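You operate a simulated robot arm through the tools that you are given. There is no shell and no other tool. Be economical: measure what you need, move in short steps, check, and stop when the job is done.

Carry out the task below with a simulated robot arm. There is one attempt and no reset: what you move stays moved.

Task
Shut and latch the main valve, vent to zero, open the drain.
Fine: let the air out by the vent button before the drain opens.

It is judged by the outcome, as a careful person would: the job done as asked, and still so three seconds after it is handed in. It fails if anything else is knocked over, pushed out of place, dropped, spilled or broken.

Robot
A 7-joint arm with a two-finger parallel gripper, fixed in place. Base frame: the origin is at the foot of the arm, x ahead of it, y to its left, z up. Readings come in m, rad, newtons and seconds.
With the tool pointing down near the work surface it reaches from about 0.22 to 0.68 m from the base axis. Its first joint turns from -1.152 to 1.152 rad. Payload 2.4 kg.
The tool frame sits at the grasp point between the pads (the TCP): z along the fingers, y along the line on which they close. The tips reach 0.03 m beyond it. Largest opening 0.094 m; finger width 0.028, thickness 0.01; the body of the gripper, 0.05 by 0.096 m, starts 0.055 m behind the TCP.
Orientation is that of the tool frame in the base frame, as [roll, pitch, yaw] about the fixed x, y, z axes, in that order (R = Rz(yaw) Ry(pitch) Rx(roll)). With the fingers straight down and closing along the base's y, the tool's x points along the base's -x, its y along +y and its z along -z.

Tools
- The arm moves only by the tool drive_tool. Its argument "rows" is a list of rows, each an object of numbers (a shift or turn left out is 0, a gripper value left out holds the last): "hand": the closure in counts, from 0 (fully open) to 255 (shut); "tx", "ty", "tz": the shift along the base's x, y, z in m; "wx", "wy", "wz": the turn, a rotation vector about the base's x, y, z in rad. In form: [{"hand": .., "tx": .., "ty": .., "tz": .., "wx": .., "wy": .., "wz": ..}, ...]. A call has 1 to 8 rows; each row shifts and turns the commanded pose from where the row before left it. Each row takes 0.2 s and may step no farther than 0.05 m and 0.15 rad from the row before; otherwise, or with a gripper value out of range, the whole call is refused. Where a pose cannot be reached the arm comes as near as it can. A force on the tool above 40 N (or 10 N above the force at the start of the call, whichever is more), or a blocked arm, ends the call early, and 0.2 s more pass. Each finger travels about 0.153 m/s and halts on what it meets, pressing with about 22 N; the grip force reading is that of the motor and also rises with nothing between the fingers. The clock runs only during rows and for 0.2 s after the last one: add rows that do not move to give the fingers time. It gives the time, the measured TCP pose, the force on the tool (base axes), the opening and the grip force at its end, in the units of the frame above (readings bear some noise).
- Cameras (640 x 400 px; columns grow to the right, rows downward): "scene" is fixed at [0.0602, 0.5063, 1.4396]; the picture's right is [-0.38, -0.92, 0.00], its down [-0.57, 0.24, -0.79] and it looks along [0.73, -0.30, -0.61] (base axes); focal length 214 px, centre (320, 200). "wrist" rides on the gripper at [0.076, 0.014, -0.102] in the tool frame; the picture's right is [-0.18, 0.98, 0.00], its down [-0.75, -0.14, -0.64] and it looks along [-0.63, -0.12, 0.77] (tool axes); focal length 243 px, centre (320, 200).
- capture(camera): a new picture of that camera. The clock stands still meanwhile.
- probe_pixels(camera, pixels): for up to 12 pixels [column, row] of the newest picture of that camera ("zoom" is the newest enlarged one), the place [x, y, z] in the base frame of the surface seen there, good to about 0.002 m. The clock stands still meanwhile.
- zoom(camera, box): a new picture of the part [left, top, right, bottom] of that camera's present view, enlarged. The clock stands still meanwhile.
- job_done(): hands the job in; it is judged then, once.

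Go step by step. Measure first, check grasps and placings, and put right what went wrong. The budget is 80 turns and 38 pictures, counting those below and the enlarged ones. Unless the task says otherwise, let go and move clear before handing in, and close with one line.

The tools are called after ">>>" by a JSON object that holds its "name" and its "arguments". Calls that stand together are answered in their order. drive_tool: Moves the arm, as the interface text tells. Its arguments: {"type":"object","properties":{"rows":{"type":"array"}},"required":["rows"]} The other tools are called the same way: capture (camera) takes a picture; probe_pixels (camera, pixels) gives the place of the surface under pixels of a picture; zoom (camera, box) takes an enlarged picture of a part of a camera's view; job_done () hands the job in.

At the start:

```text
t: 0.0
tool_pos: [0.2938, 0.2879, 1.2791]
tcp_rot: [3.14, -0.001, -3.141]
ft_force: [0.5, -0.3, 0.5]
opening: 0.0942
grip_force: 0.0
```

scene: 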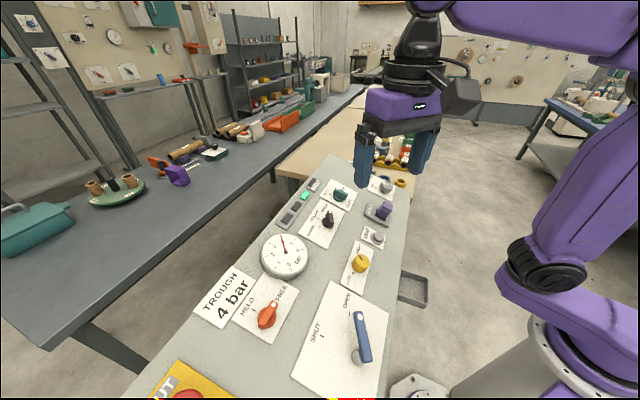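
wrist: 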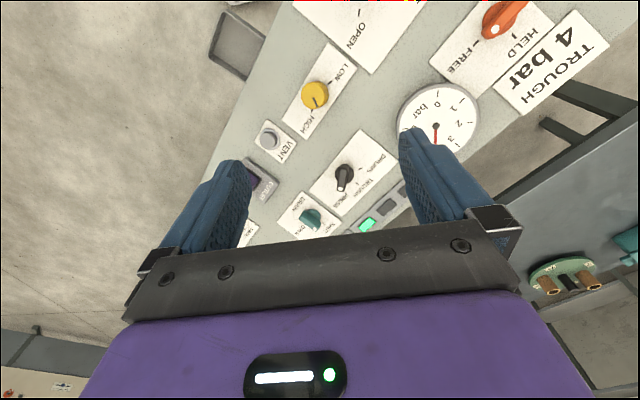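

The scene shows a panel with a blue lever (SHUT/OPEN) near (360,335), an orange HELD/FREE latch at (268,315), the gauge, a vent button near (375,235) and a teal drain knob near (340,195). I'll zoom in to read the labels.

>>> {"name": "zoom", "arguments": {"camera": "scene", "box": [250, 160, 420, 270]}}

>>> {"name": "zoom", "arguments": {"camera": "scene", "box": [140, 220, 420, 400]}}

>>> {"name": "zoom", "arguments": {"camera": "wrist", "box": [200, 0, 520, 250]}}

```text
3.64 times, centred on (335, 215) of scene
```

zoom: 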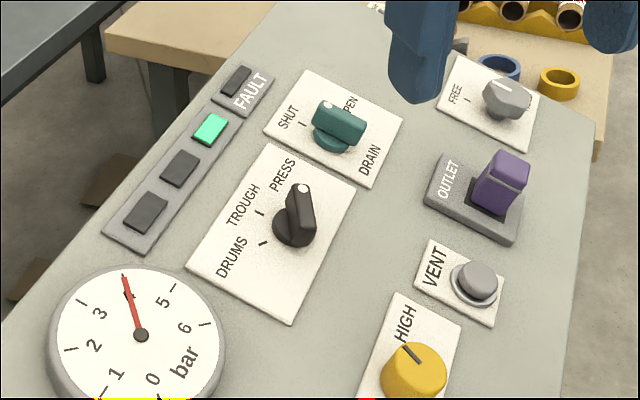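

```text
2.22 times, centred on (280, 310) of scene
```

zoom: 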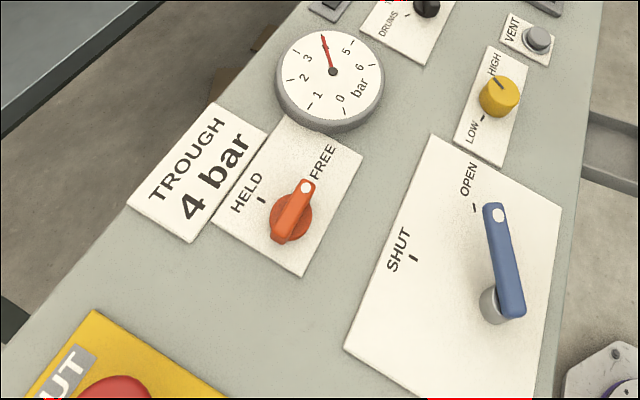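

```text
1.60 times, centred on (360, 125) of wrist
```

zoom: 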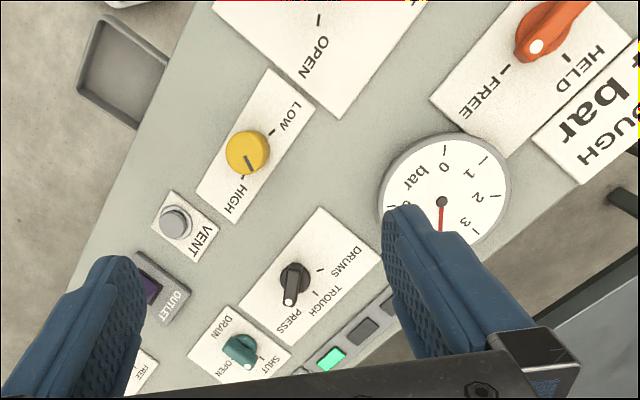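

The panel controls can be read now. I'll probe the lever, latch, vent and drain for their positions.

>>> {"name": "probe_pixels", "arguments": {"camera": "zoom", "pixels": [[248, 152], [175, 222], [243, 345], [250, 365], [290, 300], [295, 275], [537, 46], [500, 85], [310, 200], [150, 290]]}}

>>> {"name": "probe_pixels", "arguments": {"camera": "scene", "pixels": [[359, 316], [363, 335], [366, 356], [357, 358], [322, 337], [345, 306], [270, 309], [265, 322], [254, 308], [273, 304], [250, 330], [376, 238]]}}

```text
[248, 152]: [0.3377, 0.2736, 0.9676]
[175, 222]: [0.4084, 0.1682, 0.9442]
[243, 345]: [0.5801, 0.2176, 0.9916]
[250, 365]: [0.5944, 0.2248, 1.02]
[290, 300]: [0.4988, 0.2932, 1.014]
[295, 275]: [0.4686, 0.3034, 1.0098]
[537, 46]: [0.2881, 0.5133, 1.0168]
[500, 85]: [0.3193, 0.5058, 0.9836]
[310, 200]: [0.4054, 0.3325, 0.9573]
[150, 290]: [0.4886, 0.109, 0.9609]
```

```text
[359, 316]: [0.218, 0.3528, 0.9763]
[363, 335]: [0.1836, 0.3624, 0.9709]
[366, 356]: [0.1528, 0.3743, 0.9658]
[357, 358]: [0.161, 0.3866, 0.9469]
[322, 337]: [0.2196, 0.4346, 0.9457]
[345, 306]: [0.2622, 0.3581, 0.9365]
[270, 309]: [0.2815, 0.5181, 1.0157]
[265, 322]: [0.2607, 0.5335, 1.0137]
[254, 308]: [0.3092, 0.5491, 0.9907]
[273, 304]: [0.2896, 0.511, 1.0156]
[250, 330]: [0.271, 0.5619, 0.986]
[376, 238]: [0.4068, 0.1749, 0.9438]
```

The panel is tilted about 17°. I want a closer look at the lever plate, the latch and the far-end knob before touching anything.

>>> {"name": "zoom", "arguments": {"camera": "scene", "box": [290, 270, 410, 400]}}

>>> {"name": "drive_tool", "arguments": {"rows": [{"hand": 255, "tx": -0.03, "ty": -0.04}, {"tx": -0.03, "ty": -0.04}, {"ty": -0.04}, {"ty": -0.04}]}}

>>> {"name": "capture", "arguments": {"camera": "scene"}}

```text
3.08 times, centred on (350, 335) of scene
```

zoom: 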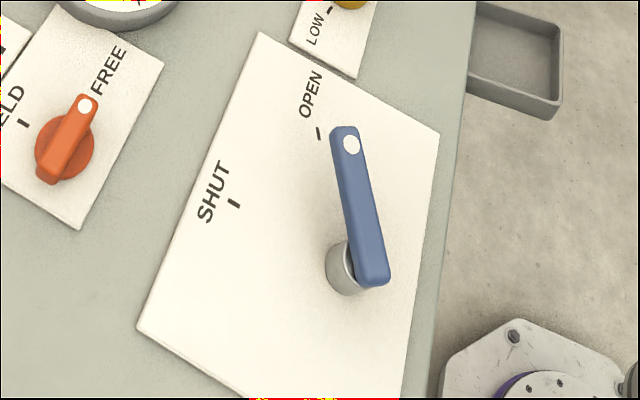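

```text
t: 1.0
tool_pos: [0.2328, 0.1273, 1.2768]
tcp_rot: [3.142, 0.001, 3.141]
ft_force: [1.1, -0.9, -0.3]
opening: 0.0
grip_force: 21.8
```

```text
31 pictures are left
```

scene: 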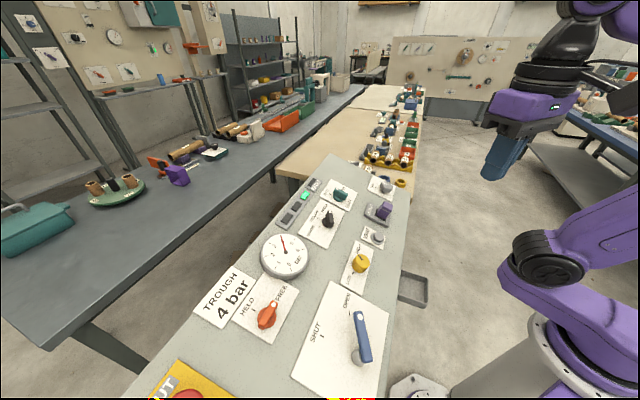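

>>> {"name": "zoom", "arguments": {"camera": "scene", "box": [280, 165, 420, 255]}}

>>> {"name": "zoom", "arguments": {"camera": "wrist", "box": [160, 0, 480, 200]}}

>>> {"name": "probe_pixels", "arguments": {"camera": "scene", "pixels": [[350, 313], [333, 337], [361, 317], [367, 357], [354, 356], [308, 380], [371, 298], [335, 284], [250, 305], [262, 333], [262, 370], [240, 280]]}}

```text
4.44 times, centred on (350, 210) of scene
```

zoom: 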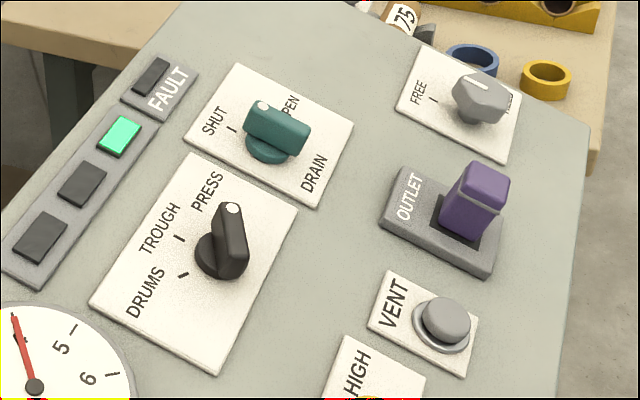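

```text
2.00 times, centred on (320, 100) of wrist
```

zoom: 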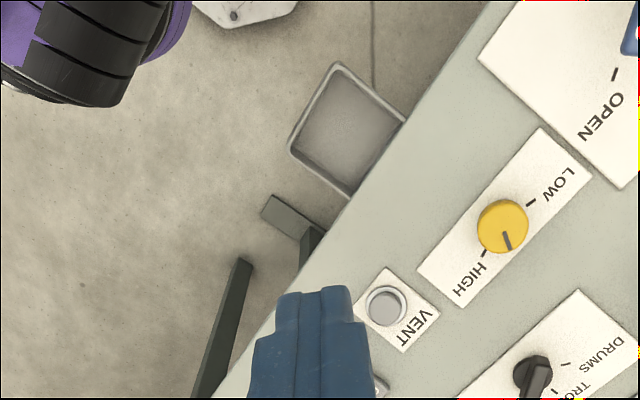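

```text
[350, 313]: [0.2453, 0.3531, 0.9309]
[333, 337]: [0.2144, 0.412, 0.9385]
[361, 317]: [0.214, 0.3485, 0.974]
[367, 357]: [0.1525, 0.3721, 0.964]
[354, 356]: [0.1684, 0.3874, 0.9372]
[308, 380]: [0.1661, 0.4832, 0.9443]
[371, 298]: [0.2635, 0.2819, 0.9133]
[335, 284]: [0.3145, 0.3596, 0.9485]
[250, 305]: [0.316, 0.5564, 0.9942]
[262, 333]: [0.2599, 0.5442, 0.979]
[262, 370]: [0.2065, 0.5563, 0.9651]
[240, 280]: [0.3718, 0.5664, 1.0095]
```

The lever sits at OPEN, with its tip near (361,312). SHUT is about 67° counter-clockwise, and the orange HELD/FREE latch next to it is at FREE. I'll bring the closed fingers down on the lever's right side.

>>> {"name": "drive_tool", "arguments": {"rows": [{"tx": -0.0063, "ty": 0.0297, "tz": -0.03}, {"tx": -0.0063, "ty": 0.0297, "tz": -0.03}, {"tx": -0.0063, "ty": 0.0297, "tz": -0.03}, {"tx": -0.0063, "ty": 0.0297, "tz": -0.03}, {"tx": -0.0063, "ty": 0.0297, "tz": -0.03}, {"tx": -0.0063, "ty": 0.0297, "tz": -0.03}, {"tz": -0.04}]}}

>>> {"name": "capture", "arguments": {"camera": "scene"}}

>>> {"name": "capture", "arguments": {"camera": "wrist"}}

```text
t: 2.6
tool_pos: [0.196, 0.3063, 1.061]
tcp_rot: [3.14, -0.001, 3.14]
ft_force: [-0.5, 0.1, 0.4]
opening: 0.0
grip_force: 22.0
```

```text
28 pictures are left
```

scene: 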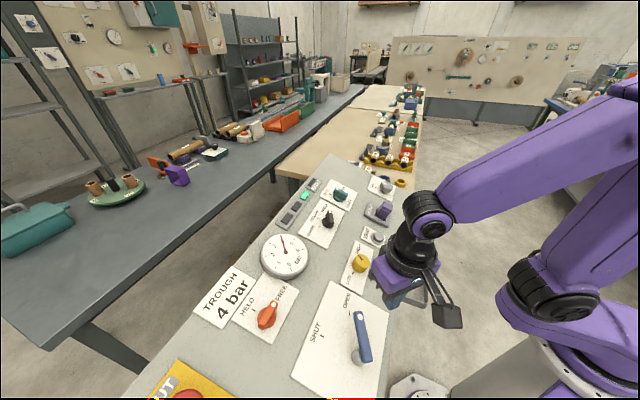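

```text
27 pictures are left
```

wrist: 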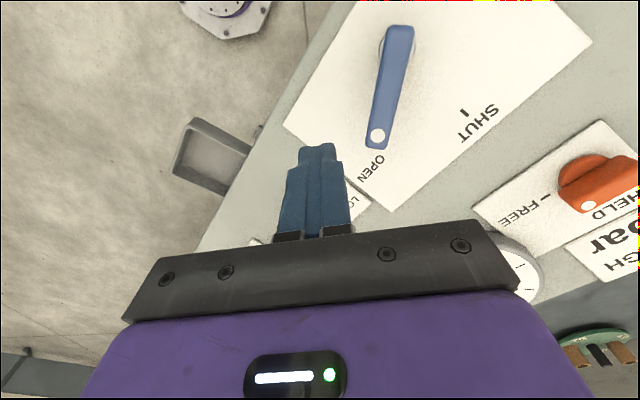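

The fingers are on the low side of the lever, clear of it at wrist (318,150). I'll descend beside it.

>>> {"name": "drive_tool", "arguments": {"rows": [{"tz": -0.045}, {"tz": -0.045}, {}]}}

>>> {"name": "zoom", "arguments": {"camera": "scene", "box": [290, 270, 430, 400]}}

```text
t: 3.4
tool_pos: [0.1972, 0.3081, 0.9695]
tcp_rot: [3.14, -0.001, 3.141]
ft_force: [0.5, 0.2, -0.2]
opening: 0.0
grip_force: 22.3
```

```text
3.08 times, centred on (360, 335) of scene
```

zoom: 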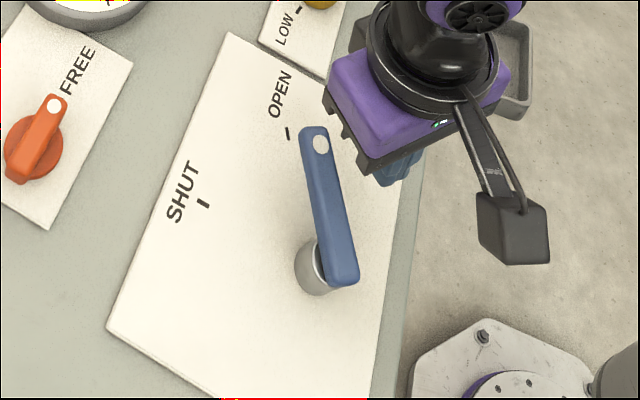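

Beside the lever with no contact. I'll start pushing along the arc.

>>> {"name": "drive_tool", "arguments": {"rows": [{"tx": 0.008, "ty": 0.02}, {"tx": 0.006, "ty": 0.01, "tz": 0.002}, {"tx": 0.004, "ty": 0.01, "tz": 0.003}, {"tx": 0.002, "ty": 0.01, "tz": 0.003}, {"tx": 0.002, "ty": 0.01, "tz": 0.003}]}}

>>> {"name": "zoom", "arguments": {"camera": "scene", "box": [290, 270, 430, 400]}}

```text
t: 4.6
tool_pos: [0.2176, 0.3675, 0.9807]
tcp_rot: [3.14, -0.001, 3.141]
ft_force: [0.3, -0.2, -0.6]
opening: 0.0
grip_force: 22.0
```

```text
3.08 times, centred on (360, 335) of scene
```

zoom: 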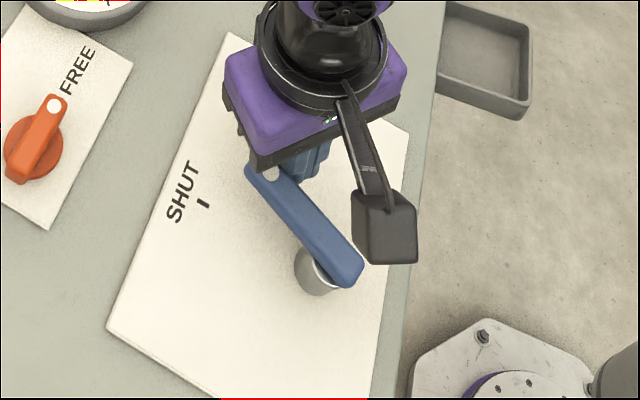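

The lever is turning freely, and its tip is now at about zoom (262,172). I'll continue the arc toward SHUT.

>>> {"name": "drive_tool", "arguments": {"rows": [{"ty": 0.008, "tz": 0.002}, {"tx": -0.001, "ty": 0.008, "tz": 0.002}, {"tx": -0.003, "ty": 0.008, "tz": 0.002}, {"tx": -0.004, "ty": 0.007, "tz": 0.002}]}}

>>> {"name": "zoom", "arguments": {"camera": "scene", "box": [290, 270, 430, 400]}}

```text
t: 5.8
tool_pos: [0.2134, 0.3902, 0.9876]
tcp_rot: [-3.124, -0.003, 3.134]
ft_force: [5.4, -5.6, 5.0]
opening: 0.0
grip_force: 22.1
stopped in row 4: the force on the tool passed its limit (the readings are from after the stop); the commanded pose is now the measured one
```

```text
3.08 times, centred on (360, 335) of scene
```

zoom: 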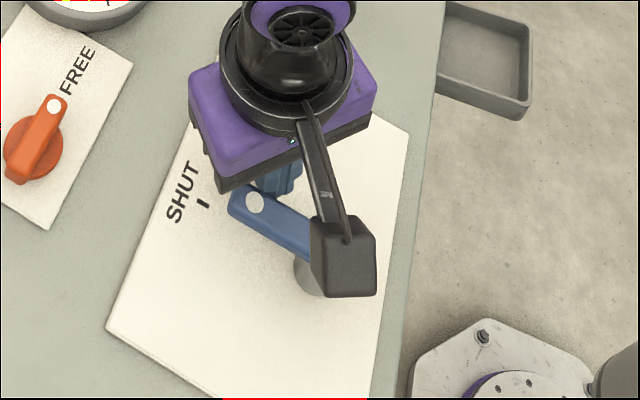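

The force limit tripped, so it probably reached the end stop at SHUT. I'll back off, lift and check.

>>> {"name": "drive_tool", "arguments": {"rows": [{"tx": 0.02, "ty": -0.02, "wx": -0.018, "wz": 0.007}, {"tz": 0.045}, {"tz": 0.045}, {"ty": -0.04, "tz": 0.02}, {"ty": -0.04}]}}

>>> {"name": "zoom", "arguments": {"camera": "scene", "box": [220, 240, 430, 400]}}

>>> {"name": "capture", "arguments": {"camera": "wrist"}}

```text
t: 7.0
tool_pos: [0.2341, 0.2896, 1.0979]
tcp_rot: [-3.105, -0.001, 3.141]
ft_force: [-0.2, 0.3, 0.4]
opening: 0.0001
grip_force: 21.7
```

```text
2.50 times, centred on (325, 320) of scene
```

zoom: 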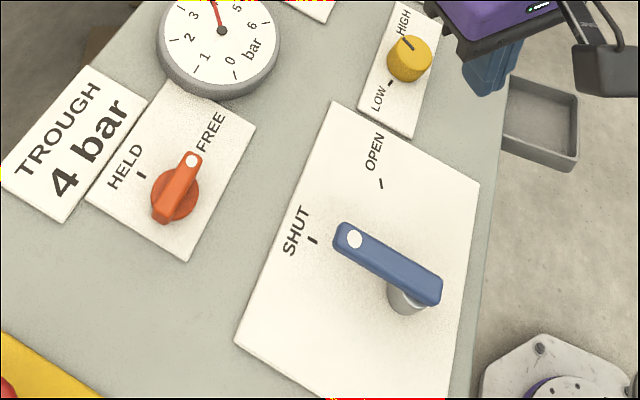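

```text
22 pictures are left
```

wrist: 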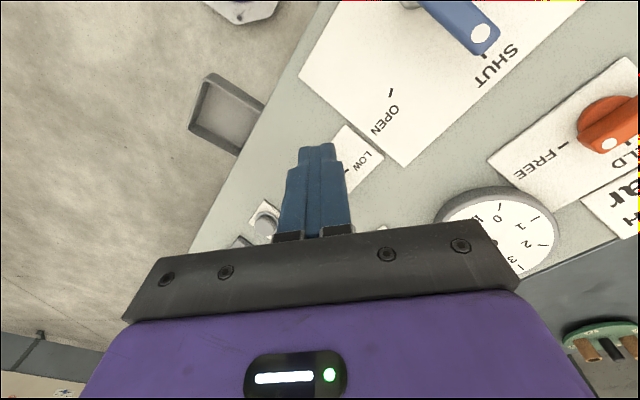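

The lever now points near the SHUT tick, with its dot at zoom (355,239). I'll measure its angle, and measure the orange latch too.

>>> {"name": "probe_pixels", "arguments": {"camera": "zoom", "pixels": [[355, 239], [392, 262], [428, 290], [313, 240], [381, 183], [193, 160], [165, 212], [178, 186], [142, 175], [203, 152], [190, 205], [155, 195]]}}

>>> {"name": "zoom", "arguments": {"camera": "wrist", "box": [340, 0, 640, 220]}}

```text
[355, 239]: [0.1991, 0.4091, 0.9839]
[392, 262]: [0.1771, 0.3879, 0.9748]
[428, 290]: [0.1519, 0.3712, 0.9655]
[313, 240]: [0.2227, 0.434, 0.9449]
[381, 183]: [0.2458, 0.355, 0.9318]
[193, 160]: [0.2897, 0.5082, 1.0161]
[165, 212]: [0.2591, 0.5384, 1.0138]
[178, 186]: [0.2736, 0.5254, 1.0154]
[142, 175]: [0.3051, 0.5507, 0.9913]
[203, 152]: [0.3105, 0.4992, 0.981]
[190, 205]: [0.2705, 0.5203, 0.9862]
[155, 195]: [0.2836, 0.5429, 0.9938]
```

```text
1.82 times, centred on (490, 110) of wrist
```

zoom: 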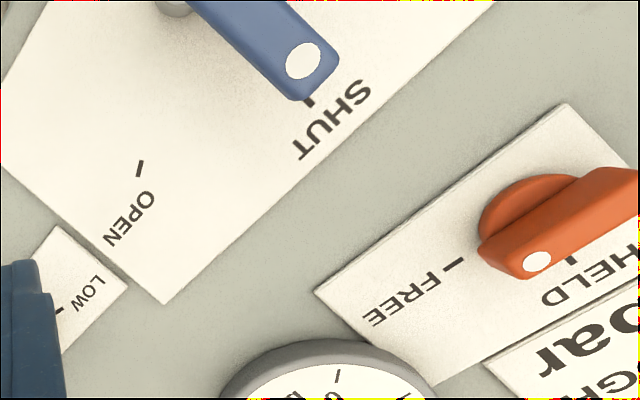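

The lever is hard against its SHUT stop at about 39°, against a tick at about 41°. The orange latch bar is centred at (0.274, 0.524, 1.0155) and points at -45° (FREE). I'll move above it, tilting the tool onto the panel normal, and then twist so the fingers straddle the bar.

>>> {"name": "drive_tool", "arguments": {"rows": [{"hand": 100, "tx": 0.0025, "ty": 0.0267, "tz": 0.006, "wx": 0.0329, "wy": -0.0271}, {"tx": 0.0025, "ty": 0.0267, "tz": 0.006, "wx": 0.0329, "wy": -0.0271}, {"tx": 0.0025, "ty": 0.0267, "tz": 0.004, "wx": 0.0329, "wy": -0.0271}, {"tx": 0.0025, "ty": 0.0267, "tz": 0.004, "wx": 0.0329, "wy": -0.0271}, {"tx": 0.0025, "ty": 0.0267, "tz": 0.004, "wx": 0.0329, "wy": -0.0271}, {"tx": 0.0025, "ty": 0.0267, "tz": 0.004, "wx": 0.0329, "wy": -0.0271}, {"tx": 0.0025, "ty": 0.0267, "tz": 0.004, "wx": 0.0329, "wy": -0.0271}, {"tx": 0.0025, "ty": 0.0267, "tz": 0.004, "wx": 0.0329, "wy": -0.0271}]}}

>>> {"name": "drive_tool", "arguments": {"rows": [{"wx": 0.028, "wy": 0.0293, "wz": -0.1244}, {"wx": 0.028, "wy": 0.0293, "wz": -0.1244}, {"wx": 0.028, "wy": 0.0293, "wz": -0.1244}, {"wx": 0.028, "wy": 0.0293, "wz": -0.1244}, {"wx": 0.028, "wy": 0.0293, "wz": -0.1244}, {"wx": 0.028, "wy": 0.0293, "wz": -0.1244}, {}]}}

>>> {"name": "capture", "arguments": {"camera": "wrist"}}

>>> {"name": "capture", "arguments": {"camera": "scene"}}

```text
t: 8.8
tool_pos: [0.2527, 0.5052, 1.1319]
tcp_rot: [2.907, 0.213, 3.111]
ft_force: [-0.6, -0.3, 0.2]
opening: 0.0572
grip_force: 0.0
```

```text
t: 10.3
tool_pos: [0.2532, 0.505, 1.1324]
tcp_rot: [2.826, -0.012, 2.353]
ft_force: [0.3, 1.1, -0.3]
opening: 0.0571
grip_force: 0.1
```

```text
20 pictures are left
```

wrist: 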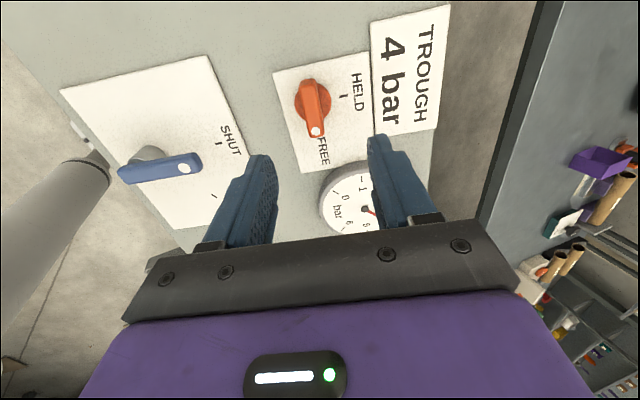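

```text
19 pictures are left
```

scene: 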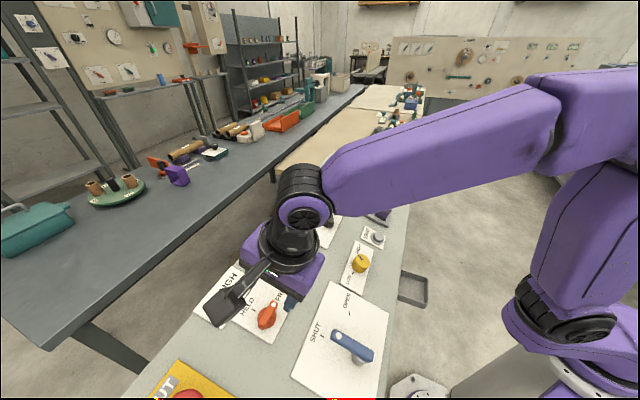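

The fingers line up with the bar at wrist (312,105), with FREE toward (315,131) and the HELD tick 90° away. I'll refine the bar centre from this camera.

>>> {"name": "probe_pixels", "arguments": {"camera": "wrist", "pixels": [[315, 131], [313, 108], [311, 88], [305, 105], [321, 105], [343, 97], [317, 139], [300, 98]]}}

```text
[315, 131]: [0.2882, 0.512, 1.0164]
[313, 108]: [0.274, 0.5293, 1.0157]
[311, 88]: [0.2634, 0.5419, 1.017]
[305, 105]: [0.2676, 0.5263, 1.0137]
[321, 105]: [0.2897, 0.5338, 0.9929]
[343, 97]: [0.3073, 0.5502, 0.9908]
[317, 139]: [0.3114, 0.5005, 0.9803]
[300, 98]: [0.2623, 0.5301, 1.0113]
```

Bar centre is about (0.274, 0.526). I'll descend along the panel normal.

>>> {"name": "drive_tool", "arguments": {"rows": [{"tx": 0.004, "ty": 0.0045, "tz": -0.03}, {"tx": 0.007, "ty": 0.007, "tz": -0.0375}, {"tx": 0.007, "ty": 0.007, "tz": -0.0375}, {}]}}

>>> {"name": "capture", "arguments": {"camera": "wrist"}}

```text
t: 11.3
tool_pos: [0.2727, 0.5219, 1.0278]
tcp_rot: [2.825, -0.012, 2.354]
ft_force: [0.1, 0.1, 0.4]
opening: 0.0573
grip_force: 0.0
```

```text
18 pictures are left
```

wrist: 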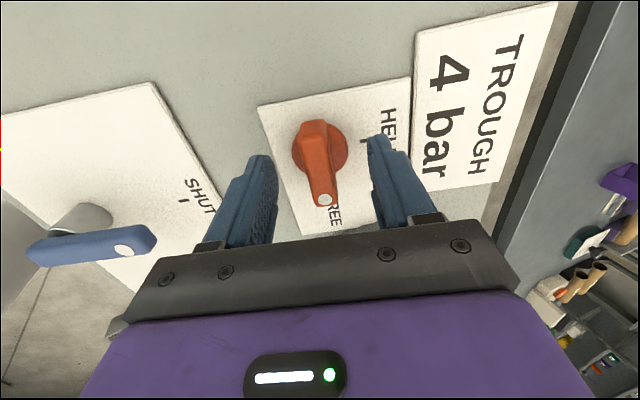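

The fingers straddle the bar. I'll close on it and begin the twist toward HELD.

>>> {"name": "drive_tool", "arguments": {"rows": [{"hand": 255}, {}, {"wx": -0.03, "wy": -0.031, "wz": 0.133}, {"wx": -0.03, "wy": -0.031, "wz": 0.133}, {"wx": -0.03, "wy": -0.031, "wz": 0.133}, {"wx": -0.03, "wy": -0.031, "wz": 0.133}]}}

>>> {"name": "capture", "arguments": {"camera": "wrist"}}

```text
t: 12.8
tool_pos: [0.2712, 0.522, 1.0281]
tcp_rot: [2.873, 0.155, 2.892]
ft_force: [-7.9, -20.6, 10.7]
opening: 0.0162
grip_force: 44.7
```

```text
17 pictures are left
```

wrist: 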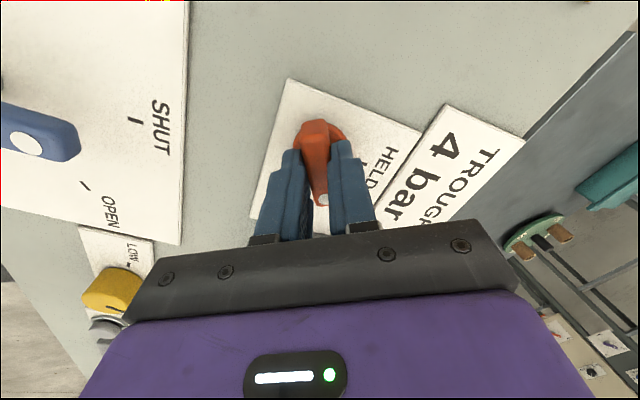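

The knob is turning with the grip, but there's about a 20 N side load. I'll nudge 2 mm in -y while turning a bit more, and see if it eases.

>>> {"name": "drive_tool", "arguments": {"rows": [{"tx": -0.001, "ty": -0.002}, {"wx": -0.03, "wy": -0.031, "wz": 0.133}]}}

```text
t: 13.3
tool_pos: [0.2716, 0.5207, 1.0277]
tcp_rot: [2.89, 0.19, 3.03]
ft_force: [3.8, -4.8, -1.8]
opening: 0.0156
grip_force: 45.2
```

The load dropped to about 6 N, so I'll keep turning.

>>> {"name": "drive_tool", "arguments": {"rows": [{"wx": -0.03, "wy": -0.031, "wz": 0.133}, {"wx": -0.03, "wy": -0.031, "wz": 0.133}, {"wx": -0.03, "wy": -0.031, "wz": 0.133}]}}

>>> {"name": "capture", "arguments": {"camera": "wrist"}}

```text
t: 14.2
tool_pos: [0.272, 0.5206, 1.0282]
tcp_rot: [2.995, 0.273, -2.832]
ft_force: [9.4, -7.6, -1.5]
opening: 0.0159
grip_force: 45.4
```

```text
16 pictures are left
```

wrist: 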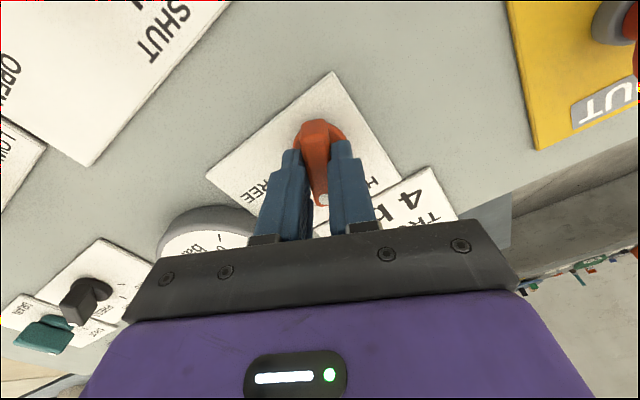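

About 64° turned so far. I'll continue to the end.

>>> {"name": "drive_tool", "arguments": {"rows": [{"wx": -0.03, "wy": -0.031, "wz": 0.133}, {"wx": -0.03, "wy": -0.031, "wz": 0.133}, {}]}}

>>> {"name": "capture", "arguments": {"camera": "wrist"}}

```text
t: 14.9
tool_pos: [0.2708, 0.519, 1.0276]
tcp_rot: [3.081, 0.3, -2.544]
ft_force: [11.2, -19.6, -6.6]
opening: 0.0159
grip_force: 44.8
```

```text
15 pictures are left
```

wrist: 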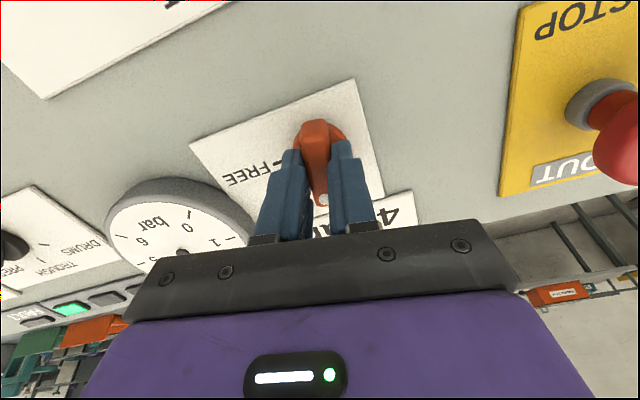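

Turned about 81°, so the bar should be close to HELD. I'll give it a small extra nudge toward the stop, then release and retreat along the normal to check.

>>> {"name": "drive_tool", "arguments": {"rows": [{"ty": -0.001, "wx": -0.015, "wy": -0.0155, "wz": 0.067}, {"hand": 100}, {}, {"tx": -0.0085, "ty": -0.009, "tz": 0.038}, {"tx": -0.0085, "ty": -0.009, "tz": 0.038}, {"tx": -0.0085, "ty": -0.009, "tz": 0.038}]}}

>>> {"name": "capture", "arguments": {"camera": "wrist"}}

```text
t: 16.4
tool_pos: [0.2442, 0.4934, 1.1413]
tcp_rot: [3.1, 0.306, -2.468]
ft_force: [-0.7, 1.1, 0.7]
opening: 0.0572
grip_force: 0.1
```

```text
14 pictures are left
```

wrist: 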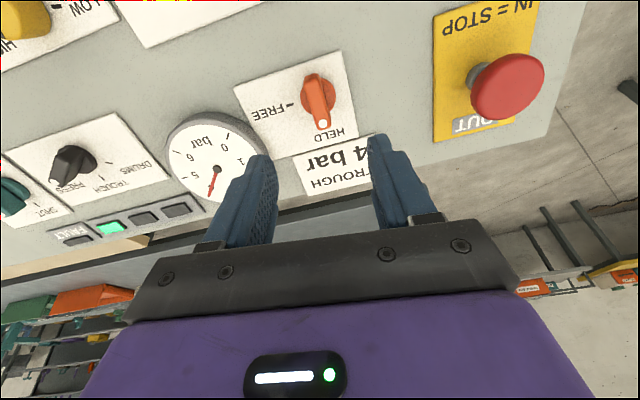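

The pointer now aims at HELD, with its dot at (322,125). I'll check the angle.

>>> {"name": "probe_pixels", "arguments": {"camera": "wrist", "pixels": [[322, 125], [317, 104], [312, 82], [290, 104], [320, 132]]}}

>>> {"name": "zoom", "arguments": {"camera": "wrist", "box": [230, 40, 370, 170]}}

```text
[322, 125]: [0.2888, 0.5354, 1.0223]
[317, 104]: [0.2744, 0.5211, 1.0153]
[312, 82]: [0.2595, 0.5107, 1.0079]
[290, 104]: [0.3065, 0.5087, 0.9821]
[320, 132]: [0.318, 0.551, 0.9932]
```

```text
3.08 times, centred on (300, 105) of wrist
```

zoom: 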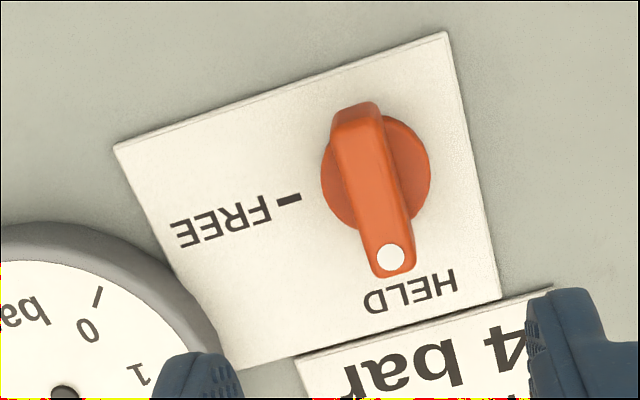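

The bar sits at 40°, on HELD. Next is the vent button, so I'll close the fingers, untwist and travel above it.

>>> {"name": "drive_tool", "arguments": {"rows": [{"hand": 255, "tz": 0.03, "wx": 0.03, "wy": 0.031, "wz": -0.133}, {"tx": 0.015, "ty": -0.035, "wx": 0.03, "wy": 0.031, "wz": -0.133}, {"tx": 0.019, "ty": -0.045, "wx": 0.03, "wy": 0.031, "wz": -0.133}, {"tx": 0.019, "ty": -0.045, "wx": 0.03, "wy": 0.031, "wz": -0.133}, {"tx": 0.019, "ty": -0.045, "wx": 0.03, "wy": 0.031, "wz": -0.133}, {"tx": 0.019, "ty": -0.045}, {"tx": 0.019, "ty": -0.045}, {"tx": 0.019, "ty": -0.045}]}}

>>> {"name": "drive_tool", "arguments": {"rows": [{"tx": 0.014, "ty": -0.036, "tz": -0.02}, {"tz": -0.04}, {}]}}

>>> {"name": "capture", "arguments": {"camera": "wrist"}}

>>> {"name": "capture", "arguments": {"camera": "scene"}}

```text
t: 18.1
tool_pos: [0.373, 0.187, 1.1684]
tcp_rot: [2.905, 0.206, 3.098]
ft_force: [0.0, 0.3, 0.1]
opening: 0.0003
grip_force: 22.2
```

```text
t: 18.9
tool_pos: [0.3873, 0.1503, 1.1102]
tcp_rot: [2.907, 0.207, 3.096]
ft_force: [0.2, 0.6, 0.3]
opening: 0.0002
grip_force: 22.1
```

```text
12 pictures are left
```

wrist: 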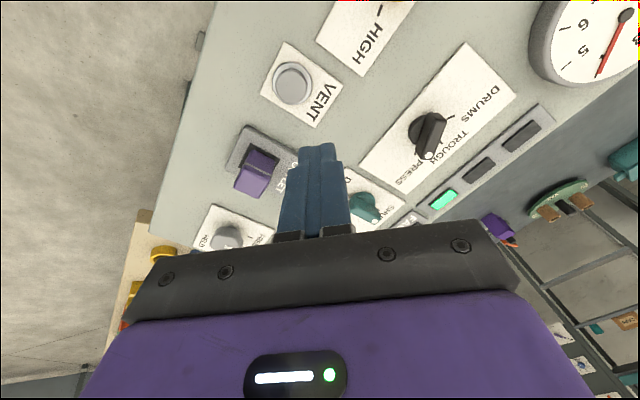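

```text
11 pictures are left
```

scene: 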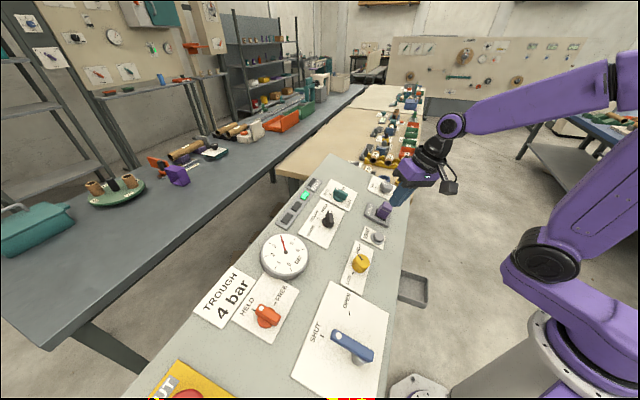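

The vent button shows at wrist (292,83). I'll probe its top and its surroundings.

>>> {"name": "probe_pixels", "arguments": {"camera": "wrist", "pixels": [[292, 83], [285, 75], [300, 90], [292, 70], [292, 98], [325, 98], [255, 172], [258, 155], [365, 207], [360, 212], [285, 120]]}}

>>> {"name": "probe_pixels", "arguments": {"camera": "scene", "pixels": [[376, 238], [379, 237], [335, 193], [341, 195], [346, 198], [340, 191], [330, 189], [348, 184], [384, 209], [380, 212]]}}

```text
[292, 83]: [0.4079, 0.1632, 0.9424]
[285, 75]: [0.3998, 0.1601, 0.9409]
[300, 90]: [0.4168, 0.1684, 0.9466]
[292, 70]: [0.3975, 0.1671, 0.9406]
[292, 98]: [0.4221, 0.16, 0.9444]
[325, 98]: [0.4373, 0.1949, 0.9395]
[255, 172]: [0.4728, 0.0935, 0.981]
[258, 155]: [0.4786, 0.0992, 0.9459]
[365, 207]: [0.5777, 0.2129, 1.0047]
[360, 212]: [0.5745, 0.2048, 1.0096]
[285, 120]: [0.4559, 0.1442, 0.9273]
```

```text
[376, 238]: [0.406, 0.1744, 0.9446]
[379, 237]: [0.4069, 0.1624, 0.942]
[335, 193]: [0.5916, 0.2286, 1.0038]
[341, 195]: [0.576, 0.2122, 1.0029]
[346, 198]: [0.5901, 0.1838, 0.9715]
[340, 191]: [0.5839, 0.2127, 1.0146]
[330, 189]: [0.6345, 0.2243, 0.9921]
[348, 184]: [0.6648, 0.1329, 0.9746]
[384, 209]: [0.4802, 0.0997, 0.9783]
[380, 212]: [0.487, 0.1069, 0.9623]
```

Button top centre is about (0.4085, 0.164, 0.9435). I'll line up 2 cm above it along the normal.

>>> {"name": "drive_tool", "arguments": {"rows": [{"tx": 0.003, "ty": -0.0015, "tz": -0.045}, {"tx": 0.003, "ty": -0.001, "tz": -0.045}, {"tx": 0.005, "ty": 0.0055, "tz": -0.029}, {}]}}

>>> {"name": "drive_tool", "arguments": {"rows": [{"tx": 0.0021, "ty": 0.0022, "tz": -0.0095}, {"tx": 0.0015, "ty": 0.0016, "tz": -0.0067}, {"tx": 0.0006, "ty": 0.0007, "tz": -0.0029}]}}

>>> {"name": "zoom", "arguments": {"camera": "scene", "box": [250, 180, 430, 300]}}

```text
t: 19.9
tool_pos: [0.4002, 0.1563, 0.9917]
tcp_rot: [2.906, 0.207, 3.097]
ft_force: [1.2, 0.4, 0.0]
opening: 0.0
grip_force: 22.3
```

```text
t: 20.8
tool_pos: [0.4032, 0.1595, 0.973]
tcp_rot: [2.906, 0.207, 3.096]
ft_force: [0.2, 0.3, 0.0]
opening: 0.0001
grip_force: 22.4
```

```text
3.33 times, centred on (340, 240) of scene
```

zoom: 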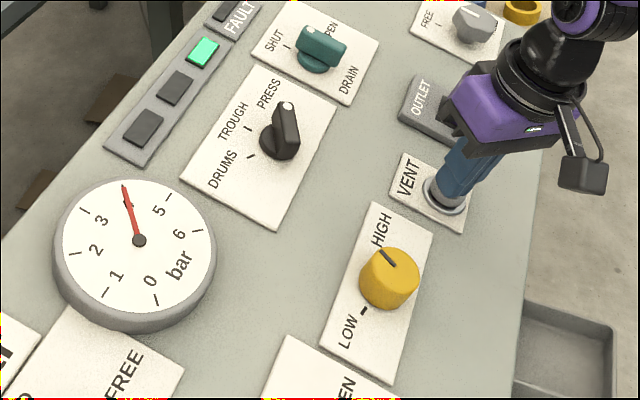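

The tips are right on the button and the gauge still reads about 4 bar. I'll press along the normal and hold.

>>> {"name": "drive_tool", "arguments": {"rows": [{"tx": 0.0006, "ty": 0.0006, "tz": -0.0028}, {"tx": 0.0006, "ty": 0.0006, "tz": -0.0028}, {"tx": 0.0004, "ty": 0.0004, "tz": -0.0019}, {}, {}, {}]}}

>>> {"name": "zoom", "arguments": {"camera": "scene", "box": [250, 180, 430, 300]}}

```text
t: 22.1
tool_pos: [0.4038, 0.1607, 0.9665]
tcp_rot: [2.906, 0.209, 3.097]
ft_force: [-0.4, -2.2, 16.6]
opening: 0.0002
grip_force: 22.0
```

```text
3.33 times, centred on (340, 240) of scene
```

zoom: 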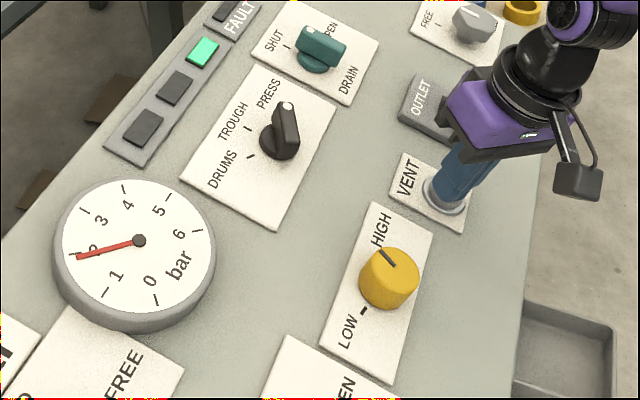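

The pressure has dropped to about 2 bar while the button is held down. I'll keep holding.

>>> {"name": "drive_tool", "arguments": {"rows": [{}, {}, {}, {}, {}, {}, {}, {}]}}

>>> {"name": "drive_tool", "arguments": {"rows": [{}, {}, {}, {}, {}, {}, {}, {}]}}

>>> {"name": "zoom", "arguments": {"camera": "scene", "box": [250, 180, 430, 300]}}

```text
t: 23.9
tool_pos: [0.4045, 0.1616, 0.965]
tcp_rot: [2.905, 0.208, 3.097]
ft_force: [3.7, -3.4, 19.4]
opening: 0.0
grip_force: 21.8
```

```text
t: 25.8
tool_pos: [0.4043, 0.1613, 0.9665]
tcp_rot: [2.905, 0.207, 3.099]
ft_force: [1.0, -3.4, 17.5]
opening: 0.0
grip_force: 22.4
```

```text
3.33 times, centred on (340, 240) of scene
```

zoom: 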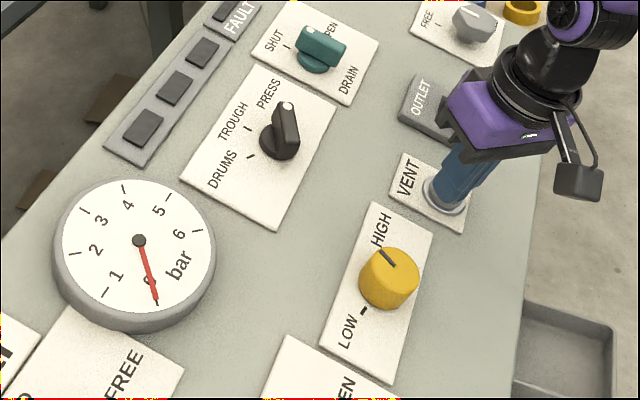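

The gauge reads 0 bar. I'll release the button, back off along the normal and move above the drain knob for a close look.

>>> {"name": "drive_tool", "arguments": {"rows": [{}, {"tx": -0.0064, "ty": -0.0067, "tz": 0.0285}, {"tx": -0.008, "ty": -0.008, "tz": 0.045}, {"tz": 0.048}, {"tx": 0.03, "ty": 0.011, "tz": 0.018, "hand": 100}, {"tx": 0.036, "ty": 0.011, "tz": 0.01}, {"tx": 0.036, "ty": 0.011}, {"tx": 0.036, "ty": 0.011}]}}

>>> {"name": "drive_tool", "arguments": {"rows": [{"tx": 0.02, "ty": 0.003}, {}]}}

>>> {"name": "capture", "arguments": {"camera": "wrist"}}

```text
t: 27.6
tool_pos: [0.5275, 0.1898, 1.1172]
tcp_rot: [2.906, 0.206, 3.099]
ft_force: [-0.1, 0.2, -1.4]
opening: 0.0572
grip_force: 0.1
```

```text
t: 28.1
tool_pos: [0.5457, 0.1936, 1.1169]
tcp_rot: [2.906, 0.207, 3.097]
ft_force: [0.3, -0.5, 0.7]
opening: 0.0574
grip_force: 0.0
```

```text
7 pictures are left
```

wrist: 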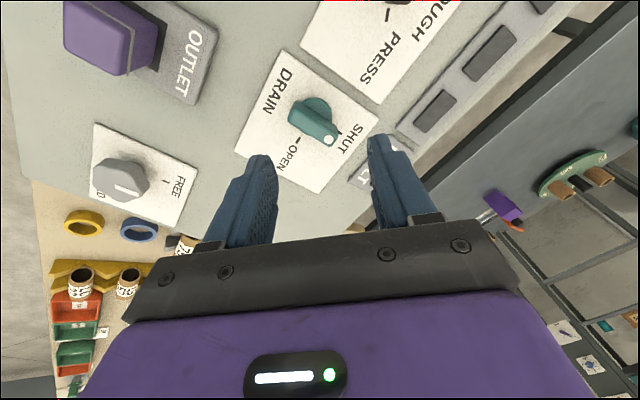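

The drain knob's dot at (328,140) points to SHUT, and the OPEN tick is at (297,142). I'll probe the bar and ticks.

>>> {"name": "probe_pixels", "arguments": {"camera": "wrist", "pixels": [[328, 140], [313, 127], [299, 117], [297, 142], [306, 131], [320, 122], [318, 104], [350, 140], [270, 130], [336, 143], [293, 112], [352, 127]]}}

```text
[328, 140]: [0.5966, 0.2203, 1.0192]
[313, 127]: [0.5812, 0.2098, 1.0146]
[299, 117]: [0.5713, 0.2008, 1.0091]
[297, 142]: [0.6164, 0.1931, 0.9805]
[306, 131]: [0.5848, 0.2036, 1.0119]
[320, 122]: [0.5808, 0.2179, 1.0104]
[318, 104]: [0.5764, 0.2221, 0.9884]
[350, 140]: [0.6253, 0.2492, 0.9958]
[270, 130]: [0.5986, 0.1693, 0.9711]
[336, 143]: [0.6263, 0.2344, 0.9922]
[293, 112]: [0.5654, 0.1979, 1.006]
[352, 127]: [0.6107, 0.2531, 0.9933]
```

Bar centre is about (0.583, 0.211, 1.0147) at 38°. OPEN is about 83° clockwise, the mirror of the latch. I'll twist to match the bar and line up on its normal.

>>> {"name": "drive_tool", "arguments": {"rows": [{"tx": 0.018, "ty": -0.002, "tz": -0.013, "wx": -0.03, "wy": -0.031, "wz": 0.133}, {"wx": -0.03, "wy": -0.031, "wz": 0.133}, {"wx": -0.03, "wy": -0.031, "wz": 0.133}, {"wx": -0.03, "wy": -0.031, "wz": 0.133}, {"wx": -0.03, "wy": -0.031, "wz": 0.133}, {}]}}

```text
t: 29.6
tool_pos: [0.5655, 0.1911, 1.1035]
tcp_rot: [3.101, 0.307, -2.466]
ft_force: [-0.8, -0.2, 0.8]
opening: 0.0573
grip_force: 0.1
```

>>> {"name": "drive_tool", "arguments": {"rows": [{"tx": 0.008, "ty": 0.009, "tz": -0.038}, {"tx": 0.0075, "ty": 0.0092, "tz": -0.038}, {}]}}

>>> {"name": "capture", "arguments": {"camera": "wrist"}}

```text
t: 30.4
tool_pos: [0.5807, 0.2124, 1.0269]
tcp_rot: [3.101, 0.306, -2.471]
ft_force: [-0.6, -0.4, 0.5]
opening: 0.0571
grip_force: 0.0
```

```text
6 pictures are left
```

wrist: 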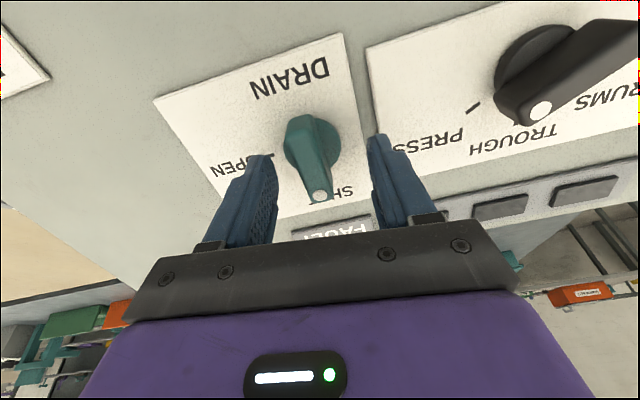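

The bar sits about 3 mm left of centre between the fingers (col 311 vs 318). I'll correct that, close and start the clockwise twist.

>>> {"name": "drive_tool", "arguments": {"rows": [{"tx": 0.002, "ty": -0.0025}, {"hand": 255}, {}, {"wx": 0.03, "wy": 0.031, "wz": -0.133}, {"wx": 0.03, "wy": 0.031, "wz": -0.133}, {"wx": 0.03, "wy": 0.031, "wz": -0.133}]}}

```text
t: 31.8
tool_pos: [0.5834, 0.2062, 1.0281]
tcp_rot: [2.974, 0.262, -2.906]
ft_force: [-0.2, -1.8, -2.1]
opening: 0.0161
grip_force: 45.0
```

Good grip with low forces, so I'll continue.

>>> {"name": "drive_tool", "arguments": {"rows": [{"wx": 0.03, "wy": 0.031, "wz": -0.133}, {"wx": 0.03, "wy": 0.031, "wz": -0.133}, {"wx": 0.03, "wy": 0.031, "wz": -0.133}, {"wx": 0.03, "wy": 0.031, "wz": -0.133}]}}

```text
t: 32.8
tool_pos: [0.5831, 0.206, 1.0263]
tcp_rot: [2.859, 0.133, 2.818]
ft_force: [-8.0, -12.6, 6.5]
opening: 0.0158
grip_force: 45.2
```

>>> {"name": "drive_tool", "arguments": {"rows": [{"ty": -0.001, "wx": 0.03, "wy": 0.031, "wz": -0.133}, {"wx": 0.03, "wy": 0.031, "wz": -0.133}, {"wx": 0.03, "wy": 0.031, "wz": -0.133}, {}]}}

>>> {"name": "capture", "arguments": {"camera": "wrist"}}

```text
t: 33.8
tool_pos: [0.5833, 0.2041, 1.0271]
tcp_rot: [2.828, 0.008, 2.415]
ft_force: [-14.1, -21.0, 14.3]
opening: 0.0156
grip_force: 44.8
```

```text
5 pictures are left
```

wrist: 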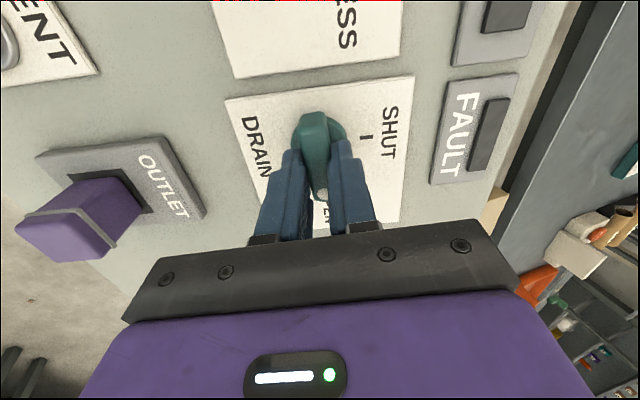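

The bar is nearly at OPEN. I'll give it a small final turn, release and retreat.

>>> {"name": "drive_tool", "arguments": {"rows": [{"ty": -0.001, "wx": 0.017, "wy": 0.0175, "wz": -0.075}, {"hand": 100}, {}, {"tx": -0.0085, "ty": -0.009, "tz": 0.038}, {"tx": -0.0085, "ty": -0.009, "tz": 0.038}, {"tx": -0.0085, "ty": -0.009, "tz": 0.038}, {}]}}

>>> {"name": "zoom", "arguments": {"camera": "wrist", "box": [220, 30, 420, 155]}}

```text
t: 35.4
tool_pos: [0.5599, 0.1775, 1.1421]
tcp_rot: [2.825, -0.014, 2.346]
ft_force: [-0.2, -0.7, 0.1]
opening: 0.057
grip_force: 0.1
```

```text
3.20 times, centred on (320, 92) of wrist
```

zoom: 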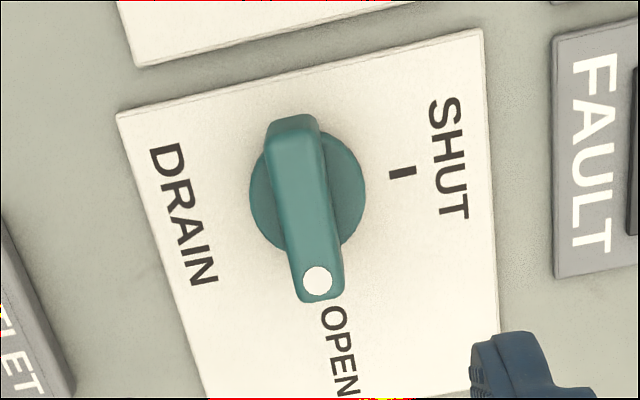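

The drain now points at OPEN. I'll lift clear and check the whole panel.

>>> {"name": "drive_tool", "arguments": {"rows": [{"tz": 0.045}, {"tx": -0.03, "ty": -0.03, "tz": 0.02}, {"tx": -0.03, "ty": -0.035}, {"tx": -0.03, "ty": -0.035}, {"tx": -0.03, "ty": -0.035}, {"ty": -0.03}]}}

>>> {"name": "zoom", "arguments": {"camera": "scene", "box": [190, 160, 430, 400]}}

```text
t: 36.8
tool_pos: [0.4377, 0.013, 1.2062]
tcp_rot: [2.826, -0.013, 2.345]
ft_force: [0.5, -0.2, -0.5]
opening: 0.0572
grip_force: 0.1
```

```text
1.67 times, centred on (310, 280) of scene
```

zoom: 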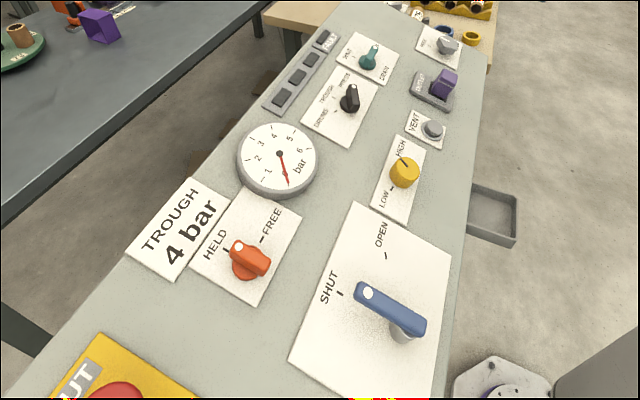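

The final picture shows the lever at SHUT, the latch at HELD, the gauge at 0, the drain at OPEN and the arm clear, so I'm handing in.

>>> {"name": "job_done", "arguments": {}}

```text
The job is handed in.
```

The main valve is shut and its latch is at HELD. I vented the pressure to 0 bar with the vent button before turning the drain to OPEN, and nothing else on the panel was moved.
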